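You operate a simulated robot arm through the tools that you are given. There is no shell and no other tool.

You are at the controls of a simulated robot arm. One attempt, no reset.

JOB
Tip the strainer's soil into the blue pot, rinse the strainer and put it back.
Fine: tap shut at the end. What is to be rubbed or washed off counts as gone when no trace of it is left.

Only the result counts: the job must be done as asked and must still hold three seconds after the hand-in. Knocking over, shifting, dropping, spilling or breaking anything else fails it.

ROBOT AND FRAMES
A 6-joint arm with a two-finger parallel gripper, fixed in place. Base frame: the origin is on the floor under the middle of its stand, x ahead of it, y to its left, z up. Lengths are in m, angles in rad, forces in N, time in s.
With the tool pointing down near the work surface it reaches from about 0.2 to 0.72 m from the base axis. Its first joint turns from -1.152 to 1.152 rad. Payload 2.45 kg.
The TCP is the grasp point between the finger pads, 0.024 m short of the fingertips. In the tool frame z runs along the fingers and y along their closing line. The gripper opens to 0.068 m. The fingers are 0.017 m wide and 0.01 m thick; the gripper's body (0.04 by 0.07 m) begins 0.041 m behind the TCP.
Orientation is that of the tool frame in the base frame, as a unit quaternion [w, x, y, z]. With the fingers straight down and closing along the base's y, the tool's x points along the base's -x, its y along +y and its z along -z.

CONTROLS
- The arm moves only by the tool step_arm. Its argument "steps" is a list of rows, each a list of 7 numbers: the shift along the tool's x, y, z in m, then the turn, a rotation vector about the tool's x, y, z in rad, then the opening, from 0 (shut) to 1 (fully open). In form: [[x, y, z, rx, ry, rz, hand], ...]. A call has 1 to 20 rows; each row shifts and turns the commanded pose from where the row before left it, along the tool's axes as they then stand. A row lasts 0.2 s, in which the tool goes at most 0.05 m and 0.15 rad; a call with a longer step from one row to the next is refused whole, and so is a gripper value outside its range. A pose out of reach is approached as far as the arm can. The call stops where the force on the tool passes 40 N (or 10 N more than at its start, if that is more) or the arm is blocked; 0.2 s more then pass. The fingers move at their own pace (about 0.108 m/s each) and stop on an object; they squeeze with about 22 N. The grip force told is the motor's: it shows also when the fingers shut on nothing. Time passes only in rows, and 0.2 s behind the last, so rows that do not move let the fingers close. It gives the time, the measured TCP pose, the force on the tool (base axes), the opening and the grip force at its end, in the units of the frame above (readings bear some noise), with the torque about the TCP (base axes, N m) and any sound that the robot's microphone picked up, and new pictures: "pictures" is both (left out), scene, wrist or none.
- Cameras (640 x 400 px; columns grow to the right, rows downward): "scene" is fixed at [0.182, 0.4304, 1.4666]; the picture's right is [-0.58, -0.82, 0.00], its down [-0.47, 0.33, -0.82] and it looks along [0.67, -0.47, -0.57] (base axes); focal length 214 px, centre (320, 200). "wrist" rides on the gripper at [0.084, 0.011, -0.075] in the tool frame; the picture's right is [-0.13, 0.99, 0.00], its down [-0.60, -0.08, -0.79] and it looks along [-0.79, -0.10, 0.61] (tool axes); focal length 251 px, centre (320, 200).
- locate(camera, pixels): there is no depth. For up to 12 entries [column, row, z] of the newest picture of that camera ("zoom" is the newest enlarged one), the place [x, y] in the base frame at which the ray of that pixel passes the height z, good to about 0.002 m. It takes no simulated time.
- enlarge(camera, box): a new picture of the part [left, top, right, bottom] of that camera's present view, enlarged. It takes no simulated time.
- sign_off(): hands the job in; it is judged then, once.

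Unless the task says otherwise, let go and move clear before handing in.

The tools are called as a command line: name --pt "numbers of a row" for each row, then --argument value for the rest, lists and objects as JSON in quotes. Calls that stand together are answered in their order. step_arm: Moves the arm, as the interface text tells. Its arguments: {"type":"object","properties":{"steps":{"type":"array"},"pictures":{"type":"string","enum":["both","scene","wrist","none"]}},"required":["steps"]} The other tools are called the same way: locate (camera, pixels) gives the place at which the rays of pixels pass given heights; enlarge (camera, box) takes an enlarged picture of a part of a camera's view; sign_off () hands the job in.

At the start:

```text
t: 0.0
eef_pos: [0.4139, -0.0991, 1.4287]
tool_rot: [0.0, 0.0, 1.0, 0.0]
ft_force: [-0.6, -0.3, -0.5]
ft_torque: [0.03, 0.0, 0.01]
gripper_width: 0.0678
grasp_force: 0.0
```

scene: 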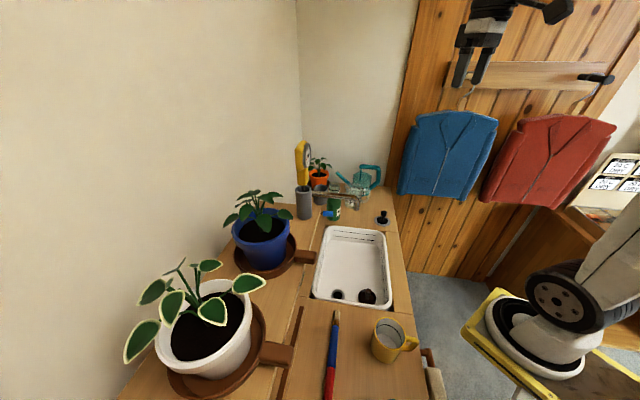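
wrist: 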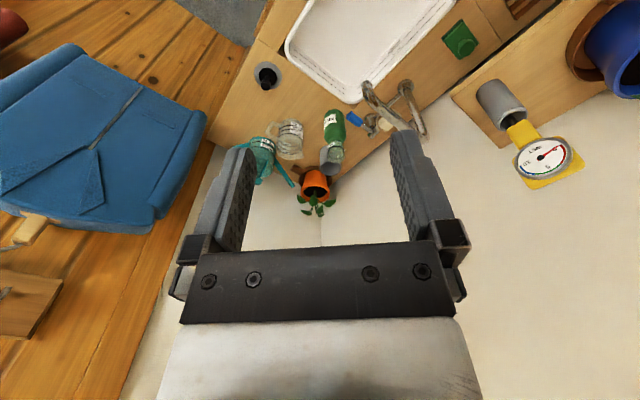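

The scene picture shows a sink (about px 350,265) with a dark round thing at (367,296) and a hole at (337,295), a blue pot at (262,240), and a tap around (350,195). I'll enlarge several parts to identify the strainer and tap.

enlarge --camera "scene" --box '[290, 210, 430, 320]'

enlarge --camera "scene" --box '[220, 130, 400, 280]'

enlarge --camera "wrist" --box '[220, 0, 480, 220]'

```text
3.64 times, centred on (360, 265) of scene
```

zoom: 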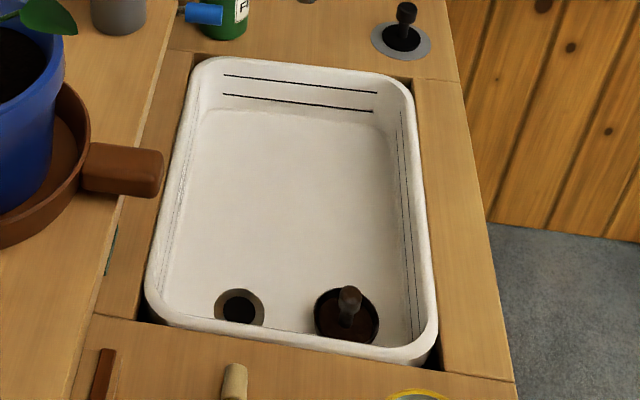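

```text
2.67 times, centred on (310, 205) of scene
```

zoom: 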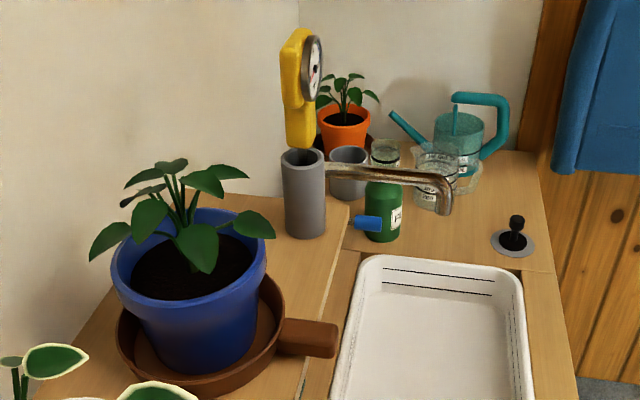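

```text
1.82 times, centred on (350, 110) of wrist
```

zoom: 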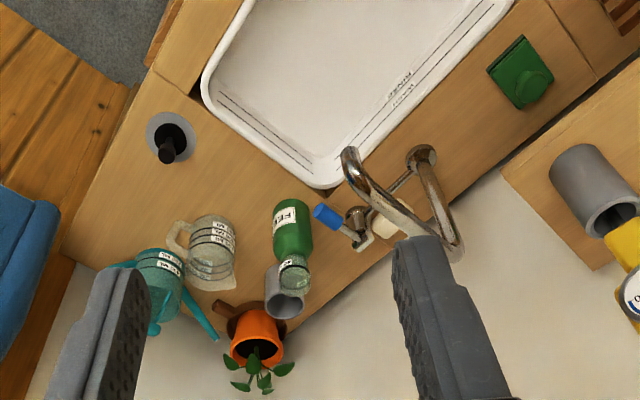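

The strainer looks to be the dark bowl with a knob at scene (367,296), next to the drain ring at (337,295); the tap has a blue lever. I'll triangulate heights using features seen in both cameras.

locate --camera "scene" --pixels '[[382, 220, 0.6], [382, 220, 0.7], [382, 220, 0.8], [382, 220, 0.9], [382, 220, 1.0], [367, 297, 0.6], [367, 297, 0.7], [367, 297, 0.8], [337, 295, 0.6], [337, 295, 0.7], [337, 295, 0.8]]'

locate --camera "wrist" --pixels '[[266, 75, 0.6], [266, 75, 0.7], [266, 75, 0.8], [266, 75, 0.9], [266, 75, 1.0]]'

enlarge --camera "scene" --box '[320, 270, 400, 320]'

enlarge --camera "scene" --box '[290, 170, 400, 240]'

enlarge --camera "wrist" --box '[320, 0, 520, 150]'

```text
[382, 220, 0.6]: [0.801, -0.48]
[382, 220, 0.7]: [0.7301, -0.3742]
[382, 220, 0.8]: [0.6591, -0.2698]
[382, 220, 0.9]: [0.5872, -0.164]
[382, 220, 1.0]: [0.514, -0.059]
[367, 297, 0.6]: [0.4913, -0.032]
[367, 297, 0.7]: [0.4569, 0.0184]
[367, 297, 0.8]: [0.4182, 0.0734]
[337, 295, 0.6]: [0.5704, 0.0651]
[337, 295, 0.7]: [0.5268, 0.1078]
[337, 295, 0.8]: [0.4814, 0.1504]
```

```text
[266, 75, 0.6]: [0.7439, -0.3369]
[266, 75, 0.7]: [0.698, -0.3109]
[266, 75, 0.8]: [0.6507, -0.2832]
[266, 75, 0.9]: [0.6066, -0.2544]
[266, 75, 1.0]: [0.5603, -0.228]
```

```text
8.00 times, centred on (360, 295) of scene
```

zoom: 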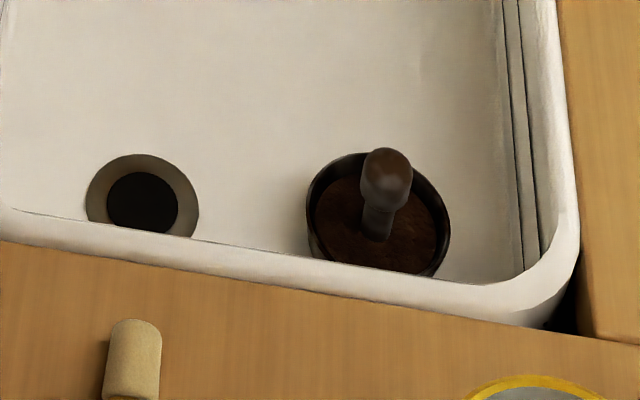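

```text
5.71 times, centred on (345, 205) of scene
```

zoom: 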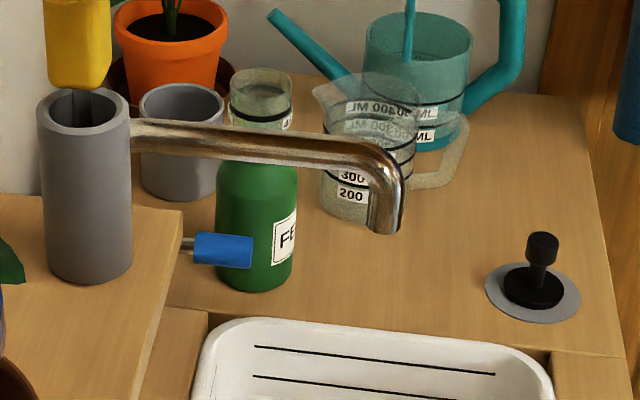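

```text
2.67 times, centred on (420, 75) of wrist
```

zoom: 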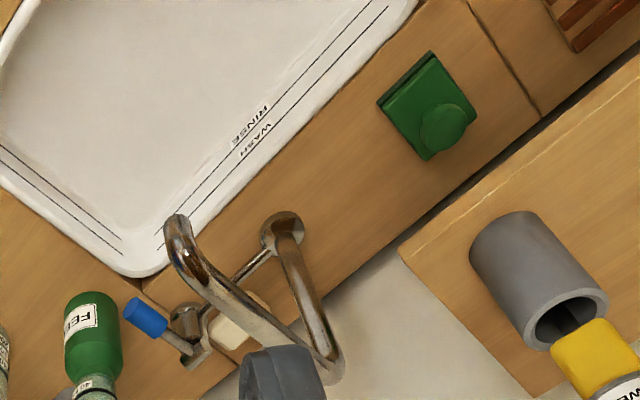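

The counter is about z≈0.79. I'll map sink corners, drain, strainer and pot from the scene with a zoom.

enlarge --camera "scene" --box '[200, 170, 420, 320]'

locate --camera "scene" --pixels '[[328, 226, 0.8], [386, 232, 0.8], [395, 308, 0.8], [313, 296, 0.8], [337, 295, 0.66], [367, 297, 0.68], [262, 225, 0.95], [262, 268, 0.8], [303, 217, 0.8], [355, 208, 0.9]]'

locate --camera "wrist" --pixels '[[384, 131, 0.8], [384, 131, 0.9], [384, 131, 1.0], [410, 85, 0.8], [365, 88, 0.9], [365, 88, 1.0], [355, 118, 0.85], [460, 42, 0.8], [625, 60, 0.95], [500, 95, 0.85], [352, 100, 0.8]]'

```text
2.67 times, centred on (310, 245) of scene
```

zoom: 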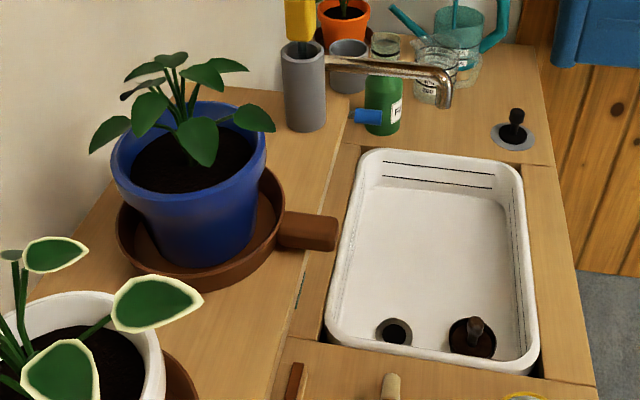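

```text
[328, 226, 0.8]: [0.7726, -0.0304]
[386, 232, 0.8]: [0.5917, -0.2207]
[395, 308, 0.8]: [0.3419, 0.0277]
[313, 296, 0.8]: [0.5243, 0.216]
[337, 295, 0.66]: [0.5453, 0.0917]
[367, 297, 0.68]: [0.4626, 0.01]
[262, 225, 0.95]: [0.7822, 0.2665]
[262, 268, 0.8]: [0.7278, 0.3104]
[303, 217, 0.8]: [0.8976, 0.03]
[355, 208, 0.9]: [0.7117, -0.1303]
```

```text
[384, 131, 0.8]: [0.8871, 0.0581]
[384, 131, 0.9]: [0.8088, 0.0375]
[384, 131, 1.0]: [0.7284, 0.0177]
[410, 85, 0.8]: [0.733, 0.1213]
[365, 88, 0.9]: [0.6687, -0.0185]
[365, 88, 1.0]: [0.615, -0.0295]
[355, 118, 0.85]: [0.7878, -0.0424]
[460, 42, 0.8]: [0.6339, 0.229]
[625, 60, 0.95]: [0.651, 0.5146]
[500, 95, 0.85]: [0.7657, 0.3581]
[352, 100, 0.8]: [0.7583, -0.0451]
```

The sink is turned ~45°, centred about (0.56, 0.0), and the spout end triangulates to about (0.616, −0.03, 1.0). I'll tilt the tool so the wrist camera looks down into the sink.

step_arm --pt "0 0 0 0 0.15 0 1" --pt "0 0 0 0 0.15 0 1" --pt "0 0 0 0 0.15 0 1" --pt "0 0 0 0 0.15 0 1" --pictures "both"

```text
t: 1.0
eef_pos: [0.3965, -0.1089, 1.3086]
tool_rot: [-0.294, 0.0, 0.956, -0.001]
ft_force: [0.0, -0.3, -0.5]
ft_torque: [0.01, 0.03, -0.01]
gripper_width: 0.0678
grasp_force: 0.0
out of reach, approached as far as the arm can: row 2, 3, 4
```

scene: 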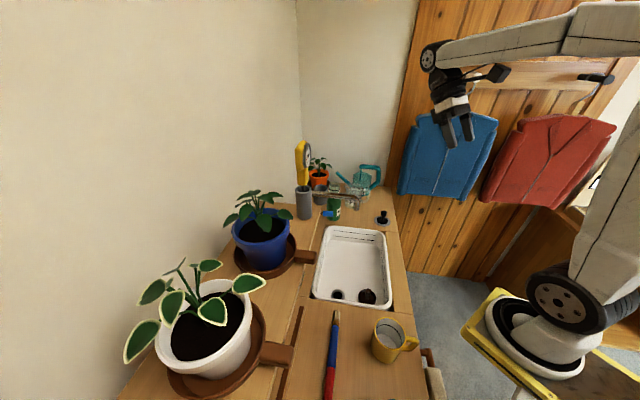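
wrist: 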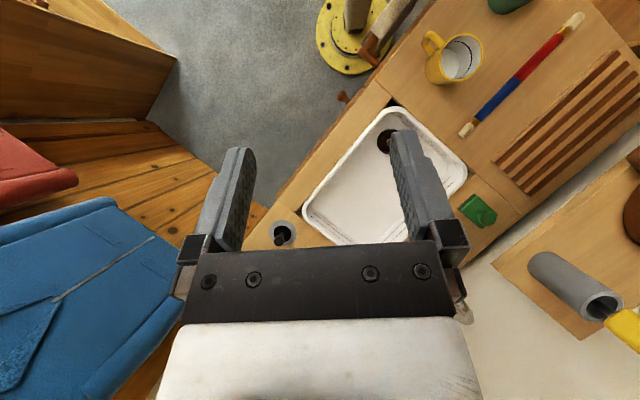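

The commanded tilt at that height was at the edge of reach, so the arm sank a bit. I'll move lower and to the left to bring the sink into clear view (strainer now at wrist (385,140)).

step_arm --pt "-0.0326 0.025 0.0181 0 0 0 1" --pt "-0.0326 0.025 0.0181 0 0 0 1" --pt "-0.0326 0.025 0.0181 0 0 0 1" --pt "-0.0326 0.025 0.0181 0 0 0 1" --pt "-0.0326 0.025 0.0181 0 0 0 1" --pt "-0.0326 0.025 0.0181 0 0 0 1" --pictures "both"

```text
t: 2.4
eef_pos: [0.4968, 0.0408, 1.1085]
tool_rot: [-0.296, 0.001, 0.955, 0.0]
ft_force: [0.3, 0.3, 0.0]
ft_torque: [0.02, 0.0, 0.0]
gripper_width: 0.0682
grasp_force: 0.1
```

scene: 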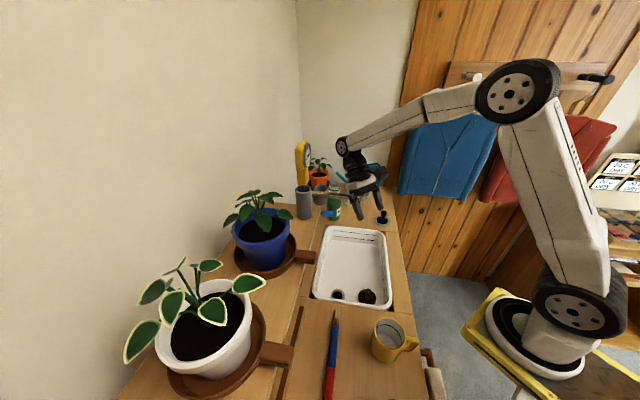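
wrist: 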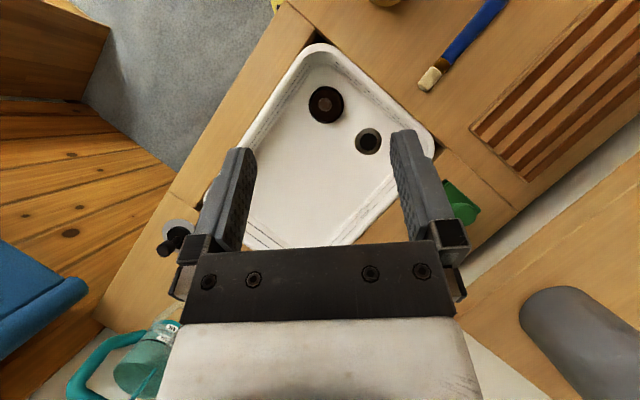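

The wrist camera now looks into the sink: strainer at (325,104), drain at (368,141). I'll enlarge and triangulate against the scene view.

enlarge --camera "wrist" --box '[270, 50, 430, 180]'

locate --camera "wrist" --pixels '[[326, 103, 0.6], [326, 103, 0.65], [326, 103, 0.7], [326, 103, 0.75], [368, 141, 0.6], [368, 141, 0.65], [368, 141, 0.7], [368, 141, 0.75]]'

locate --camera "scene" --pixels '[[367, 297, 0.6], [367, 297, 0.65], [367, 297, 0.7], [367, 297, 0.75], [338, 295, 0.6], [338, 295, 0.65], [338, 295, 0.7], [338, 295, 0.75]]'

```text
3.08 times, centred on (350, 115) of wrist
```

zoom: 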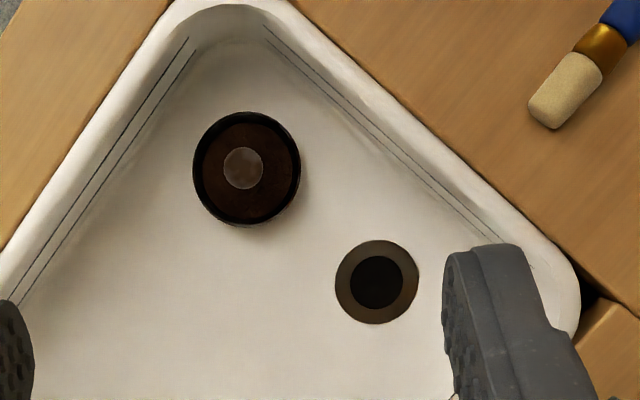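

```text
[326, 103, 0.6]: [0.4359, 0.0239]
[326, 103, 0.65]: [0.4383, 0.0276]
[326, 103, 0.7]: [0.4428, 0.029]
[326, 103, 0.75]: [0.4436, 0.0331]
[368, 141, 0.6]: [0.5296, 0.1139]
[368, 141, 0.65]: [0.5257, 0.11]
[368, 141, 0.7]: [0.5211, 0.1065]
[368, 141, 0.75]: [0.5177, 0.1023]
```

```text
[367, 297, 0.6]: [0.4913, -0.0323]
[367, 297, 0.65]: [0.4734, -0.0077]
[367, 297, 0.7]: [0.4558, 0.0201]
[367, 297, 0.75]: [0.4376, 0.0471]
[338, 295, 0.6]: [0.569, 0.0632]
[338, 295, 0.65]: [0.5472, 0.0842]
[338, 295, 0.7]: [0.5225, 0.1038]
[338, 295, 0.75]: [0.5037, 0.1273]
```

The drain triangulates to (0.522, 0.105, 0.70), so the sink floor is at z≈0.70, and the strainer stands at about (0.444, 0.03). The blue lever is near (0.79, −0.043, 0.85). Next I'll untilt and move right to look closely at the tap.

step_arm --pt "0 0 0 0 -0.15 0 1" --pt "0 0 0 0 -0.15 0 1" --pt "0 0 0 0 -0.15 0 1" --pt "0 0 0 0 -0.15 0 1" --pt "0 -0.048 0 0 0 0 1" --pt "0 -0.048 0 0 0 0 1" --pt "0 -0.048 0 0 0 0 1" --pt "0 -0.048 0 0 0 0 1" --pt "0 -0.048 0 0 0 -0.1 1" --pt "0 0 0 0 0 -0.15 1" --pt "0 0 0 0 0 -0.15 1" --pictures "both"

```text
t: 4.8
eef_pos: [0.4962, -0.1996, 1.1088]
tool_rot: [0.0, -0.2, 0.98, -0.001]
ft_force: [0.9, 0.2, -0.2]
ft_torque: [0.01, 0.07, 0.0]
gripper_width: 0.0679
grasp_force: 0.1
```

scene: 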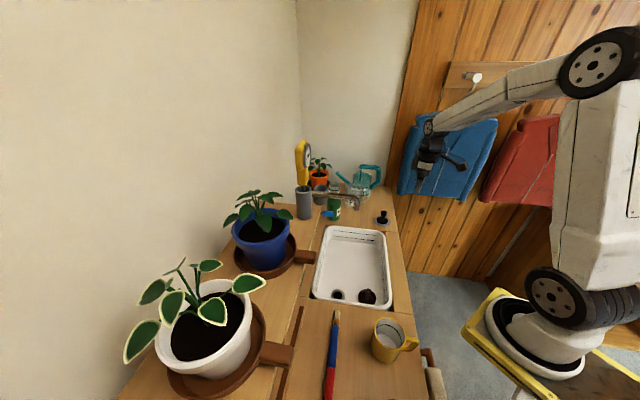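
wrist: 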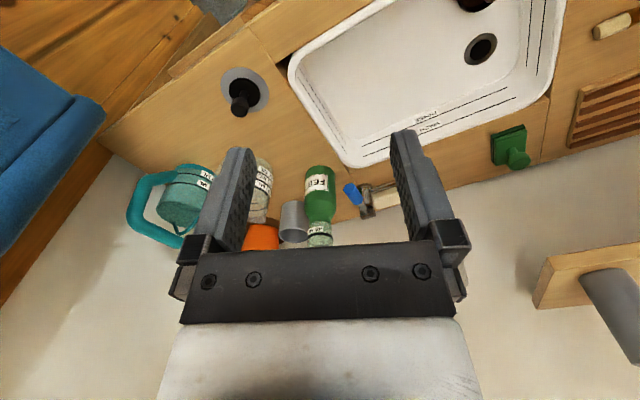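

The blue lever shows at wrist (352,193), partly hidden by a finger. I'll zoom there.

enlarge --camera "wrist" --box '[290, 130, 430, 240]'

enlarge --camera "scene" --box '[300, 170, 400, 235]'

```text
3.64 times, centred on (360, 185) of wrist
```

zoom: 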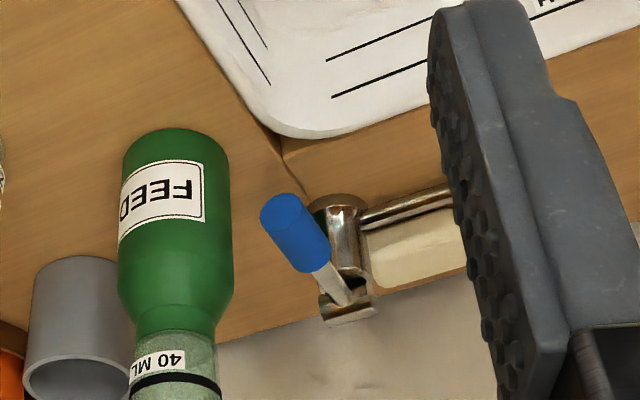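

```text
6.15 times, centred on (350, 202) of scene
```

zoom: 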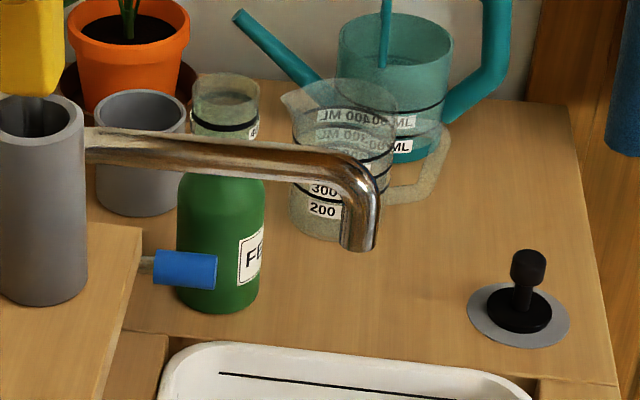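

I'll go a little nearer and yaw to get the valve between the fingers in view.

step_arm --pt "-0.037 0.006 0.025 0 0 0 1" --pt "-0.037 0.006 0.025 0 0 0 1" --pt "0 0 0 0 0 -0.12 1" --pt "0 0 0 0 0 -0.12 1" --pictures "both"

enlarge --camera "wrist" --box '[230, 100, 410, 240]'

```text
t: 5.8
eef_pos: [0.5603, -0.1584, 1.0587]
tool_rot: [0.0, -0.315, 0.949, 0.0]
ft_force: [-0.3, 0.0, 1.0]
ft_torque: [0.01, 0.02, -0.02]
gripper_width: 0.0681
grasp_force: 0.0
```

scene: 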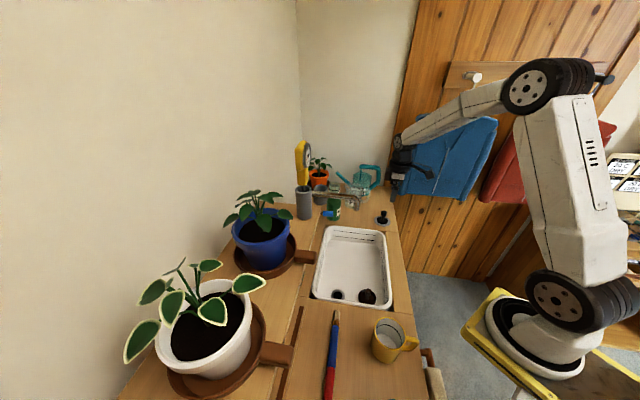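
wrist: 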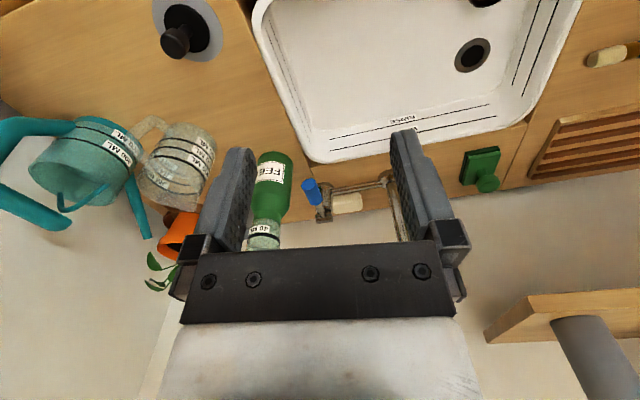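

```text
2.86 times, centred on (320, 170) of wrist
```

zoom: 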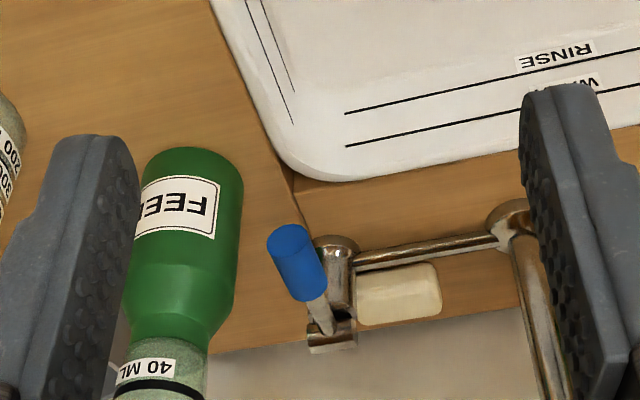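

Now the tap is clear: valve pillar with blue lever at wrist (309–323, 183–217), a cross bar, and the spout column. I'll triangulate the lever ends and the pillars.

locate --camera "wrist" --pixels '[[308.8, 183.3, 0.82], [308.8, 183.3, 0.84], [308.8, 183.3, 0.86], [308.8, 183.3, 0.88], [317.2, 203.2, 0.84], [317.2, 203.2, 0.86], [317.2, 203.2, 0.88], [323.5, 217.2, 0.84], [323.5, 217.2, 0.88], [325, 185, 0.8], [385, 182, 0.8], [345, 203, 0.8]]'

locate --camera "scene" --pixels '[[332.6, 213.5, 0.82], [332.6, 213.5, 0.84], [332.6, 213.5, 0.86], [332.6, 213.5, 0.88], [323.2, 212.7, 0.84], [323.2, 212.7, 0.86], [323.2, 212.7, 0.88], [354, 208, 0.96], [354, 208, 0.98], [354, 208, 1.0], [330, 190, 1.0], [330, 190, 1.05]]'

```text
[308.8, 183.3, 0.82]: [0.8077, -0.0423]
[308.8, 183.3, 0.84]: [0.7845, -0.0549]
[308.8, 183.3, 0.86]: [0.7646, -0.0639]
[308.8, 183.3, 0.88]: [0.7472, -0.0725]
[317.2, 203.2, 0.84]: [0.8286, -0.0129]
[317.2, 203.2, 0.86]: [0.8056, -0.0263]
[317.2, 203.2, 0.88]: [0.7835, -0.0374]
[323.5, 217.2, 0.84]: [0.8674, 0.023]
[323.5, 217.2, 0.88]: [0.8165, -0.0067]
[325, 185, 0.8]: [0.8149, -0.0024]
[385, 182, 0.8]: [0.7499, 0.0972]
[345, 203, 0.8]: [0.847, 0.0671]
```

```text
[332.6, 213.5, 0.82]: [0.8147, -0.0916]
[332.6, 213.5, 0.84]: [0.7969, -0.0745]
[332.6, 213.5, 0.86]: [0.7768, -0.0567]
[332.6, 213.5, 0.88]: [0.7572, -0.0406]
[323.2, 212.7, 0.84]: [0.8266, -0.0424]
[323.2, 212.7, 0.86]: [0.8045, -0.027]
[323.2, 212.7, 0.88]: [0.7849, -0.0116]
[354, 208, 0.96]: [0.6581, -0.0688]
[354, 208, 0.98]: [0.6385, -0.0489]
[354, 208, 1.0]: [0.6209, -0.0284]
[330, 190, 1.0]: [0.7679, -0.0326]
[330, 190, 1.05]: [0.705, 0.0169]
```

The lever is a short horizontal rod from the pillar top (~(0.82,−0.005,0.865)) with the blue grip ending at about (0.777,−0.062,0.853). I'll enlarge more to see the hinge.

enlarge --camera "wrist" --box '[295, 165, 365, 225]'

enlarge --camera "wrist" --box '[440, 120, 620, 220]'

```text
6.67 times, centred on (330, 195) of wrist
```

zoom: 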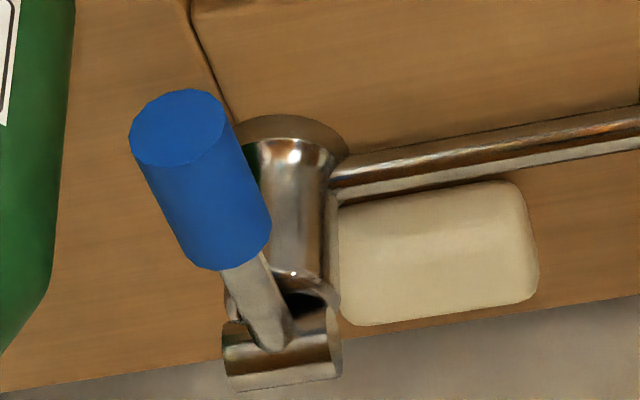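

```text
3.56 times, centred on (530, 170) of wrist
```

zoom: 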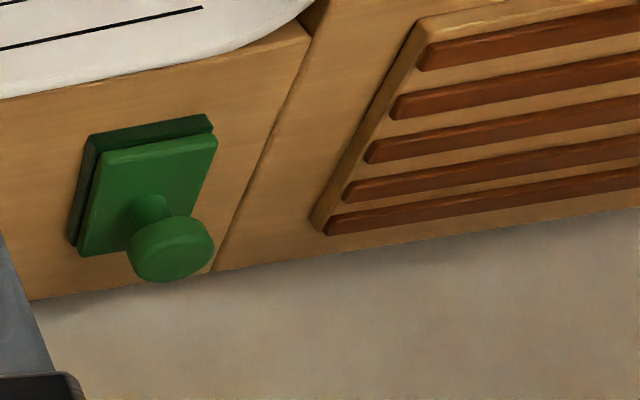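

The lever's rod comes from a horizontal barrel, so it likely lifts up to open. Now I'll back off upward and over to the left to see the blue pot.

step_arm --pt "0 0 -0.047 0 0 0 1" --pt "0 0 -0.047 0 0 0 1" --pt "0 0 -0.047 0 0 0 1" --pt "-0.0085 0.0476 -0.008 0 0 0 1" --pt "-0.0085 0.0476 -0.008 0 0 0 1" --pt "-0.0085 0.0476 -0.008 0 0 0 1" --pt "-0.0085 0.0476 -0.008 0 0 0 1" --pt "-0.0085 0.0476 -0.008 0 0 0 1" --pt "-0.0085 0.0476 -0.008 0 0 0 1" --pictures "both"

```text
t: 7.8
eef_pos: [0.43, 0.1016, 1.2482]
tool_rot: [0.0, -0.314, 0.949, 0.0]
ft_force: [0.9, 0.1, 0.6]
ft_torque: [-0.01, -0.01, -0.02]
gripper_width: 0.0681
grasp_force: 0.2
```

scene: 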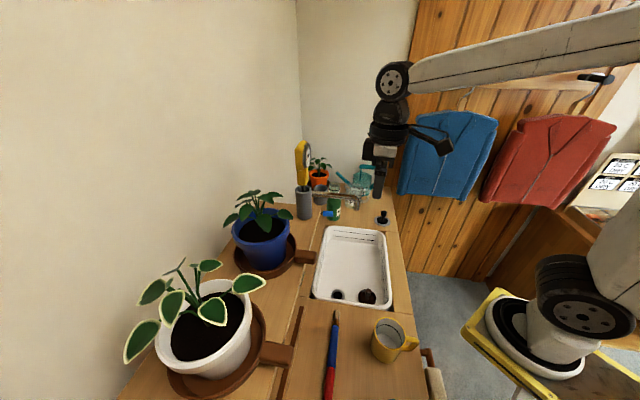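
wrist: 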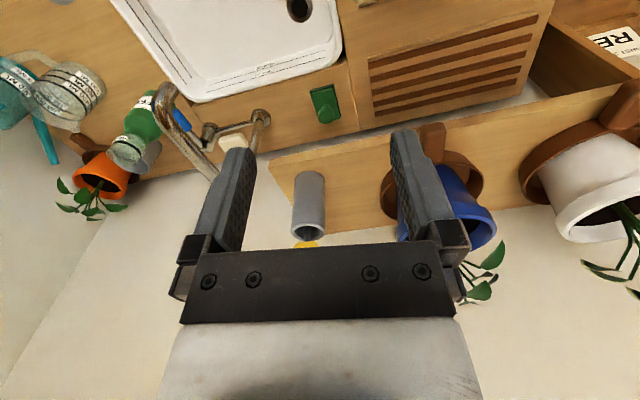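

The blue pot sits right of centre at wrist (440,205) behind a finger. I'll yaw left and tilt the tool outward to see it free of the fingers.

step_arm --pt "0 0 0 0 0 -0.15 1" --pt "0 0 0 0 0 -0.15 1" --pt "0 0 0 0 0 -0.15 1" --pt "0 0 0 0 -0.15 0 1" --pt "0 0 0 0 -0.15 0 1" --pictures "both"

enlarge --camera "wrist" --box '[200, 20, 460, 240]'

```text
t: 9.0
eef_pos: [0.4301, 0.1003, 1.2477]
tool_rot: [0.129, -0.513, 0.845, 0.078]
ft_force: [0.8, 0.2, 0.7]
ft_torque: [-0.02, 0.01, 0.02]
gripper_width: 0.0683
grasp_force: 0.1
```

scene: 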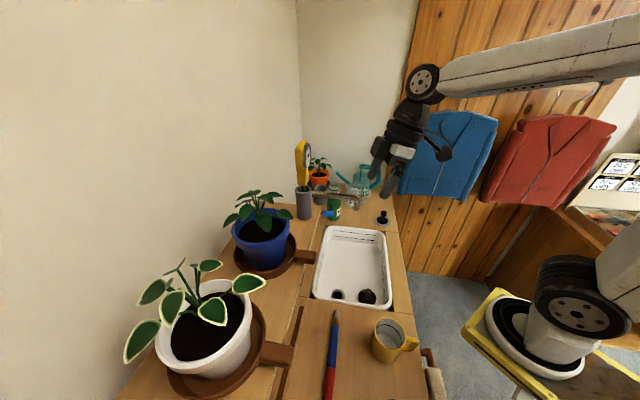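
wrist: 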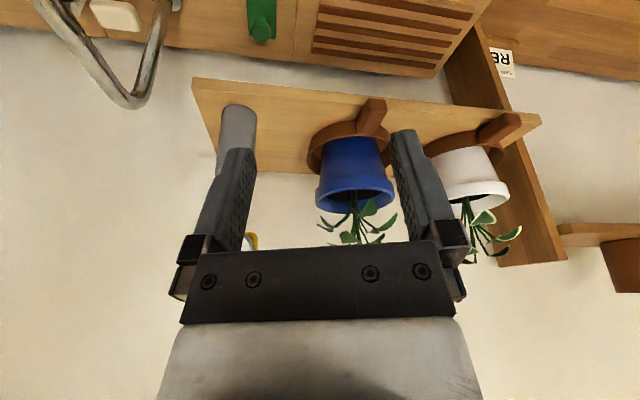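

```text
1.82 times, centred on (330, 130) of wrist
```

zoom: 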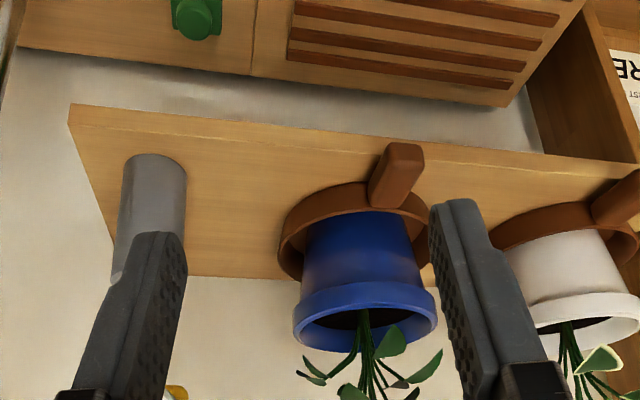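

The pot stands on a raised shelf with its saucer handle toward the sink. I'll triangulate its rim and the shelf.

locate --camera "wrist" --pixels '[[354.7, 200.6, 0.95], [354.7, 200.6, 1.0], [354.7, 200.6, 1.05], [314.6, 204.2, 1.0], [394.8, 197, 1.0], [240, 110, 0.9], [348, 140, 0.9], [348, 140, 0.85], [375, 107, 0.9], [203, 82, 0.9], [203, 82, 0.85]]'

locate --camera "scene" --pixels '[[261, 227, 0.95], [261, 227, 1.0], [261, 227, 1.05], [290, 225.5, 1.0], [232, 230, 1.0], [261, 206, 1.0], [261, 243, 1.0], [322, 203, 0.9], [322, 203, 0.85], [303, 218, 0.9], [303, 218, 0.85], [315, 262, 0.9]]'

```text
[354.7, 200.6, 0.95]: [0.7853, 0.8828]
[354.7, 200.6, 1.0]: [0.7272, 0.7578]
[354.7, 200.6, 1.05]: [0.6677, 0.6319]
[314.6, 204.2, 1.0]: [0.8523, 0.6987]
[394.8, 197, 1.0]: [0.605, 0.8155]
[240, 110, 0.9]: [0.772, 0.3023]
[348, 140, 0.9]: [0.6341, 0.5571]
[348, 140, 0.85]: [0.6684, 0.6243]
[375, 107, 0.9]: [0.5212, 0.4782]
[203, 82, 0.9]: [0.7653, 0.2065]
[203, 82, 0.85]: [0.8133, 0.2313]
```

```text
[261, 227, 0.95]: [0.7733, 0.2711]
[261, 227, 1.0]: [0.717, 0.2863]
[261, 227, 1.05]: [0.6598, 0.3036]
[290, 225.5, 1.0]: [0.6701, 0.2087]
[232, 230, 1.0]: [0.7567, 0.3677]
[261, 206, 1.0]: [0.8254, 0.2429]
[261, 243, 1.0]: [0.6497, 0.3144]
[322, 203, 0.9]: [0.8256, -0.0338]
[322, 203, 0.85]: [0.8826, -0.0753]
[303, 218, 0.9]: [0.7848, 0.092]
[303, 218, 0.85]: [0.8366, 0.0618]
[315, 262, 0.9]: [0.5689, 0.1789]
```

Triangulating, the pot's rim centre is much nearer and higher: about (0.53, 0.34, 1.165), on a shelf near z≈1.04. I'll look at the leaf layout and pin down the shelf more exactly.

enlarge --camera "scene" --box '[210, 180, 330, 280]'

locate --camera "scene" --pixels '[[261, 227, 1.15], [261, 227, 1.165], [261, 227, 1.18], [290, 225.5, 1.165], [232, 230, 1.165], [321, 206.6, 1.0], [321, 206.6, 1.05], [321, 206.6, 1.1], [315, 257, 1.05], [298, 252, 1.05]]'

locate --camera "wrist" --pixels '[[354.7, 200.6, 1.15], [354.7, 200.6, 1.165], [354.7, 200.6, 1.18], [314.6, 204.2, 1.165], [394.8, 197, 1.165], [192.6, 77.3, 1.0], [192.6, 77.3, 1.05], [192.6, 77.3, 1.1], [375, 100, 1.05], [374, 133, 1.05]]'

```text
4.00 times, centred on (270, 230) of scene
```

zoom: 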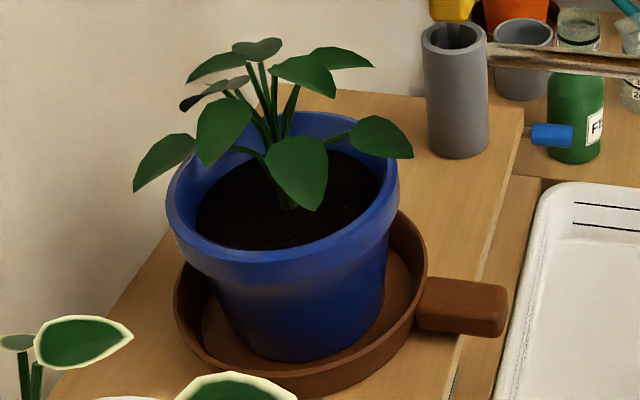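

```text
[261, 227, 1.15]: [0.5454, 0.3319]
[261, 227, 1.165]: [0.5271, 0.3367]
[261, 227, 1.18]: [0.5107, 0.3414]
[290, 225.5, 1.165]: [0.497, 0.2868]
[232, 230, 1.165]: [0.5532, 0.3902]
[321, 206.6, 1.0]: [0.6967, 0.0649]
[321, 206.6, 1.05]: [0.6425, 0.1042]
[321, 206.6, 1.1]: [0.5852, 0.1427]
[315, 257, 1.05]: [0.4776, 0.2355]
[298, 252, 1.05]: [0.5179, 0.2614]
```

```text
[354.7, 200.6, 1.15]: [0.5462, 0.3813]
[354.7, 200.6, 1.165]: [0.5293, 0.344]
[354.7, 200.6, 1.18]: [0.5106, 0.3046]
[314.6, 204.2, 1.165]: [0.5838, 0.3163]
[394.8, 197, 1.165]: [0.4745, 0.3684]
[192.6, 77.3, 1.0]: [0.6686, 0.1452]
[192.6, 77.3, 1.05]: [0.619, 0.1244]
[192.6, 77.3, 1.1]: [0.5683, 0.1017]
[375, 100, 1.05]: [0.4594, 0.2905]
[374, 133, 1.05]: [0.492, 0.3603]
```

The pot rim centre is ≈(0.528, 0.340, 1.167), with open soil toward the near side. Before any handling I'll open the tap with the empty hand: first move back right and turn the hand (camera to the left) to approach the lever along its axis.

step_arm --pt "0 0 0 0 0.15 0 1" --pt "0 0 0 0 0.15 0 1" --pt "0.0347 -0.0261 0.0143 0 0 0 1" --pt "0.0347 -0.0261 0.0143 0 0 0 1" --pt "0.0347 -0.0261 0.0143 0 0 0 1" --pt "0.0347 -0.0261 0.0143 0 0 0 1" --pt "0.0347 -0.0261 0.0143 0 0 0 1" --pt "0.0347 -0.0261 0.0143 0 0 0 1" --pt "0.0347 -0.0261 0.0143 0 0 0 1" --pictures "wrist"

locate --camera "scene" --pixels '[[368.1, 290.6, 0.72], [368.1, 290.6, 0.74], [368.1, 290.6, 0.76], [368.1, 290.6, 0.78], [333.7, 218.3, 0.8], [332.6, 213.5, 0.85], [327, 213, 0.855]]'

```text
t: 11.0
eef_pos: [0.4807, -0.2006, 1.1484]
tool_rot: [0.0, -0.519, 0.855, 0.0]
ft_force: [0.1, 0.1, 0.4]
ft_torque: [0.01, -0.02, 0.01]
gripper_width: 0.0681
grasp_force: 0.0
```

wrist: 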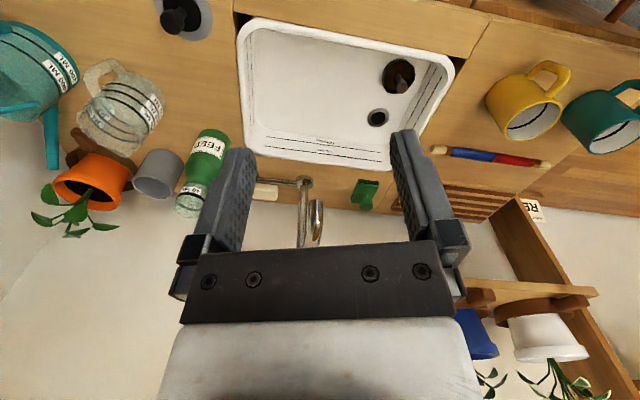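

```text
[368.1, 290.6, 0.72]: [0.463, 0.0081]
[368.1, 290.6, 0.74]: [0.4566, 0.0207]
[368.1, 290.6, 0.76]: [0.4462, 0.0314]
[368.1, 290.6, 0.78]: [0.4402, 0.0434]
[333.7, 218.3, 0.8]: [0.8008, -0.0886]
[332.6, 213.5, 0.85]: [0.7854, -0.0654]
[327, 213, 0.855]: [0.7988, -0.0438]
```

This view shows the strainer obliquely at wrist (400,76). I'll enlarge it and also the tap/bottle part.

enlarge --camera "wrist" --box '[360, 45, 450, 135]'

enlarge --camera "wrist" --box '[140, 110, 340, 250]'

locate --camera "wrist" --pixels '[[204, 140, 0.8], [218, 130, 0.8], [378, 118, 0.7], [402, 78, 0.72], [402, 78, 0.74], [402, 78, 0.76], [404, 92, 0.7], [395, 62, 0.7]]'

```text
4.44 times, centred on (405, 90) of wrist
```

zoom: 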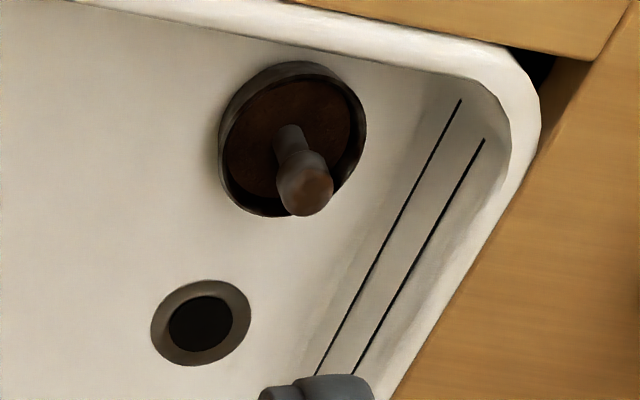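

```text
2.86 times, centred on (240, 180) of wrist
```

zoom: 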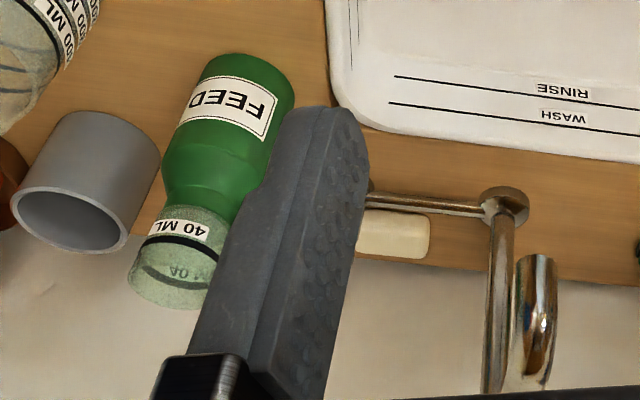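

```text
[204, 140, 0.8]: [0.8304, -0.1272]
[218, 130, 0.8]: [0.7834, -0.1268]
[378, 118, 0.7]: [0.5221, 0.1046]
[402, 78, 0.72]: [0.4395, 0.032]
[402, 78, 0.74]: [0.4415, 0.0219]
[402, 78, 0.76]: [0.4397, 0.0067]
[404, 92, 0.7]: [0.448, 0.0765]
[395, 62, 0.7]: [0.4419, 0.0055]
```

The knob is ~0.022 m wide on a short post above a shallow dish; the bottle stands at about (0.825,−0.115), leaving room beside the lever. I'll yaw the hand to align with the lever axis, then tilt it.

step_arm --pt "0 0 0 0 0 0.147 1" --pt "0 0 0 0 0 0.147 1" --pt "0 0 0 0 0 0.147 1" --pt "0 0 0 0 0 0.147 1" --pt "0 0 0 0 0 0.147 1" --pt "0 0 0 0 0 0.147 1" --pt "0 0 0 0 0 0.147 1" --pt "0 0 0 0 0 0.147 1" --pt "0 0 0 0 0 0.147 1" --pt "0 0 0 0 0 0.147 1" --pt "0 0 0 0 0 0.147 1" --pt "0 0 0 0 0 0.147 1" --pictures "both"

locate --camera "wrist" --pixels '[[320, 200, 0.8]]'

```text
t: 13.6
eef_pos: [0.4799, -0.1986, 1.1487]
tool_rot: [0.001, 0.331, 0.944, 0.0]
ft_force: [-0.2, -0.3, -0.6]
ft_torque: [-0.02, 0.03, -0.03]
gripper_width: 0.0684
grasp_force: 0.0
```

scene: 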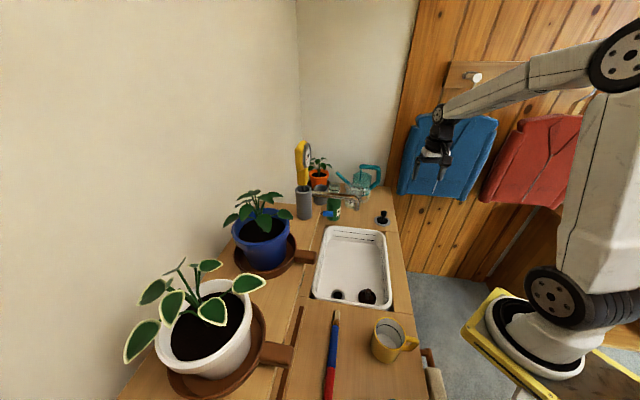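
wrist: 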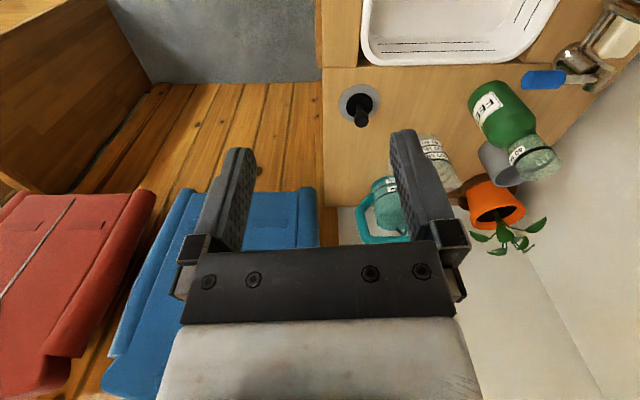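

```text
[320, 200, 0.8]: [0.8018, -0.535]
```

The lever and bottle now show from the right at wrist (545,80). I'll enlarge that area and triangulate.

enlarge --camera "wrist" --box '[460, 0, 640, 130]'

locate --camera "wrist" --pixels '[[523, 81, 0.85], [523, 81, 0.86], [563, 78, 0.85], [563, 78, 0.86], [595, 82, 0.86], [483, 92, 0.8], [490, 90, 0.8], [361, 113, 0.85], [361, 103, 0.8], [570, 52, 0.8]]'

```text
3.08 times, centred on (550, 65) of wrist
```

zoom: 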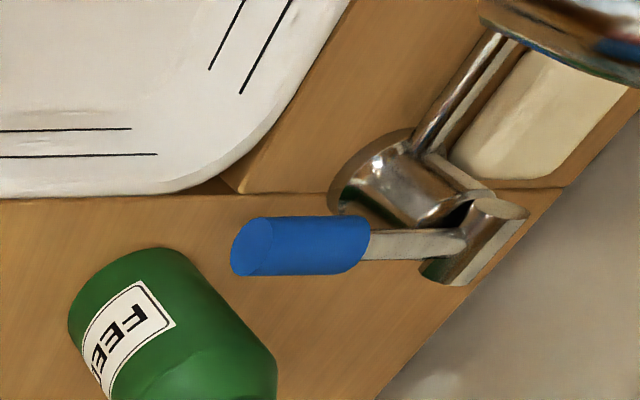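

```text
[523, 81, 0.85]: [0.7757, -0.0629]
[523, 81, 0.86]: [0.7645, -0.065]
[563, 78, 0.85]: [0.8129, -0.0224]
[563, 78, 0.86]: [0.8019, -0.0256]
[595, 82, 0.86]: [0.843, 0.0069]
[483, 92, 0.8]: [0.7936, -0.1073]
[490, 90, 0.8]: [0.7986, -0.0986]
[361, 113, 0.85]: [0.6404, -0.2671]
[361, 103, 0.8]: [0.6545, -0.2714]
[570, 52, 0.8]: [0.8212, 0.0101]
```

The barrel hinge behind the pillar confirms that the lever swings up and down; its axis runs from (0.776,−0.063,0.85) toward (0.845,0.01). I'll tilt the hand to 30° below horizontal here, well clear of everything.

step_arm --pt "0 0 0 -0.15 0 0 1" --pt "0 0 0 -0.15 0 0 1" --pt "0 0 0 -0.15 0 0 1" --pt "0 0 0 -0.15 0 0 1" --pt "0 0 0 -0.15 0 0 1" --pt "0 0 0 -0.15 0 0 1" --pt "0 0 0 -0.15 0 0 1" --pictures "both"

```text
t: 15.2
eef_pos: [0.4789, -0.1992, 1.1471]
tool_rot: [0.166, 0.286, 0.816, 0.474]
ft_force: [0.2, 0.1, -0.5]
ft_torque: [0.01, -0.01, 0.02]
gripper_width: 0.068
grasp_force: 0.1
```

scene: 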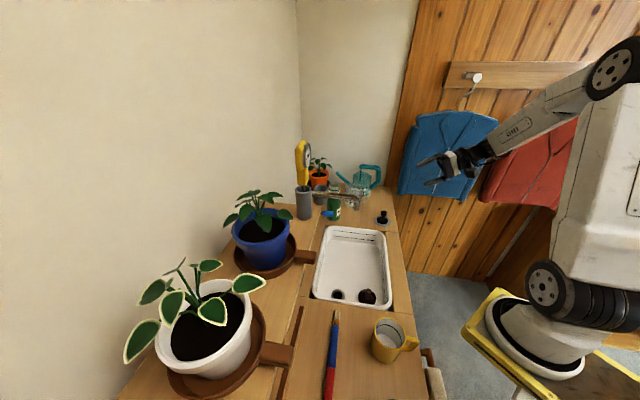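
wrist: 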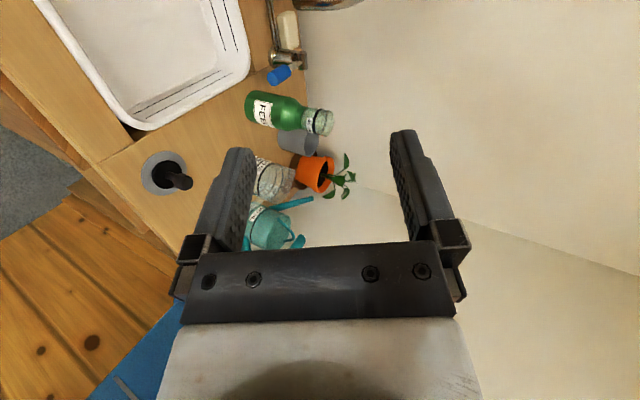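

The tilt works. Rolling the hand 90° so that the fingers close sideways across the lever (camera on top) gives better clearance to counter and bottle; I'll try that roll here in free space.

step_arm --pt "0 0 0 0 0 0.15 1" --pt "0 0 0 0 0 0.15 1" --pt "0 0 0 0 0 0.15 1" --pt "0 0 0 0 0 0.15 1" --pt "0 0 0 0 0 0.15 1" --pt "0 0 0 0 0 0.15 1" --pt "0 0 0 0 0 0.15 1" --pt "0 0 0 0 0 0.15 1" --pt "0 0 0 0 0 0.15 1" --pt "0 0 0 0 0 0.15 1" --pt "0 0 0 0 0 0.07 1" --pictures "both"

```text
t: 17.6
eef_pos: [0.4799, -0.1984, 1.1482]
tool_rot: [-0.217, 0.78, 0.375, 0.451]
ft_force: [-0.5, -1.0, 0.4]
ft_torque: [0.0, -0.03, 0.02]
gripper_width: 0.0683
grasp_force: 0.0
```

scene: 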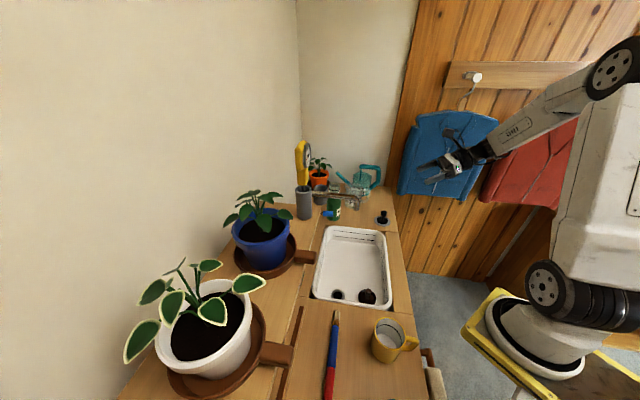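
wrist: 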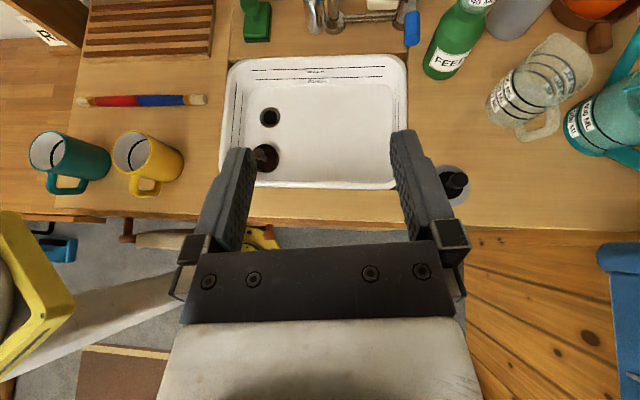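

The roll works and the camera now looks from above; lever at wrist (411,28), bottle (455,50). I'll go to a pre-approach point 0.15 m back along the lever axis with the fingers half open.

step_arm --pt "-0.0139 0.021 0.0381 0 0 0 0.55" --pt "-0.0139 0.021 0.0381 0 0 0 0.55" --pt "-0.0139 0.021 0.0381 0 0 0 0.55" --pt "-0.0139 0.021 0.0381 0 0 0 0.55" --pt "-0.0139 0.021 0.0381 0 0 0 0.55" --pt "-0.0139 0.021 0.0381 0 0 0 0.55" --pt "-0.0139 0.021 0.0381 0 0 0 0.55" --pictures "both"

enlarge --camera "wrist" --box '[220, 20, 440, 200]'

```text
t: 19.2
eef_pos: [0.7082, -0.1469, 0.9304]
tool_rot: [-0.216, 0.78, 0.376, 0.452]
ft_force: [-0.1, -0.5, -0.1]
ft_torque: [-0.01, 0.01, 0.02]
gripper_width: 0.0375
grasp_force: 0.0
```

scene: 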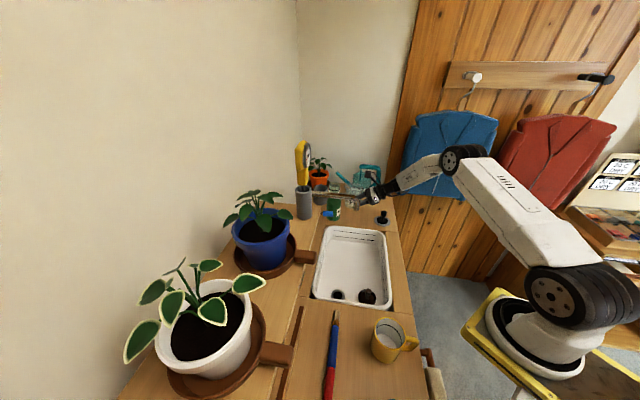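
wrist: 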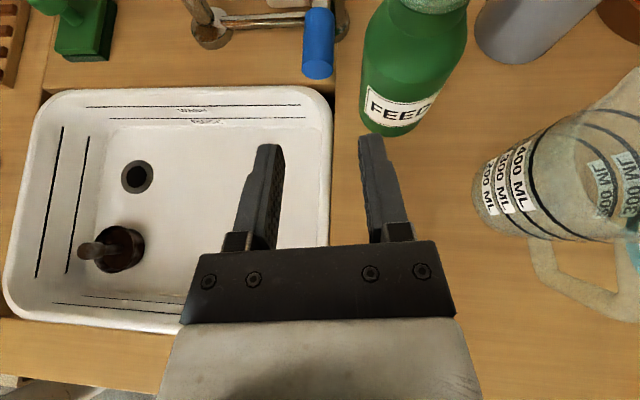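

```text
2.22 times, centred on (330, 110) of wrist
```

zoom: 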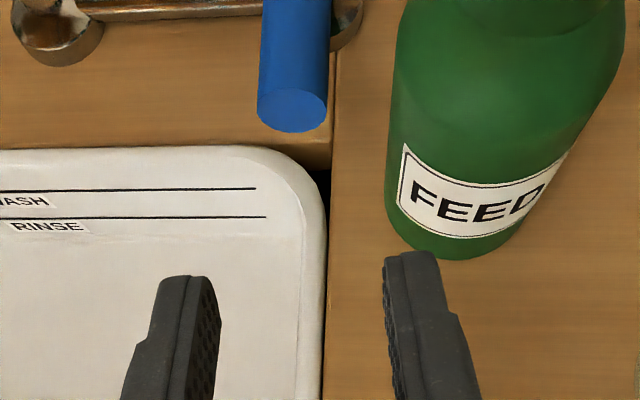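

The lever end (317,70) lines up with the finger midline (~320); the bottle's left edge near (360,110) is close to the right finger's path, so I'll measure it.

locate --camera "wrist" --pixels '[[361, 112, 0.8], [390, 136, 0.8], [425, 122, 0.8], [317, 70, 0.85], [317, 70, 0.86], [303, 65, 0.853], [333, 65, 0.853], [319, 20, 0.86], [323, 110, 0.8], [361, 60, 0.86]]'

```text
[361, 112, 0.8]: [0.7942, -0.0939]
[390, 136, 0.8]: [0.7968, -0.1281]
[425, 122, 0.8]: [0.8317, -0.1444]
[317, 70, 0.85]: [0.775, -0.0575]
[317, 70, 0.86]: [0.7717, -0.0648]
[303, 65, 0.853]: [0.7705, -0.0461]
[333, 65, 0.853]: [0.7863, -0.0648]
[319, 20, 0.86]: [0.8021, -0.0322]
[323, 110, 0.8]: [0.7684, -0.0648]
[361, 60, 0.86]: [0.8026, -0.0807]
```

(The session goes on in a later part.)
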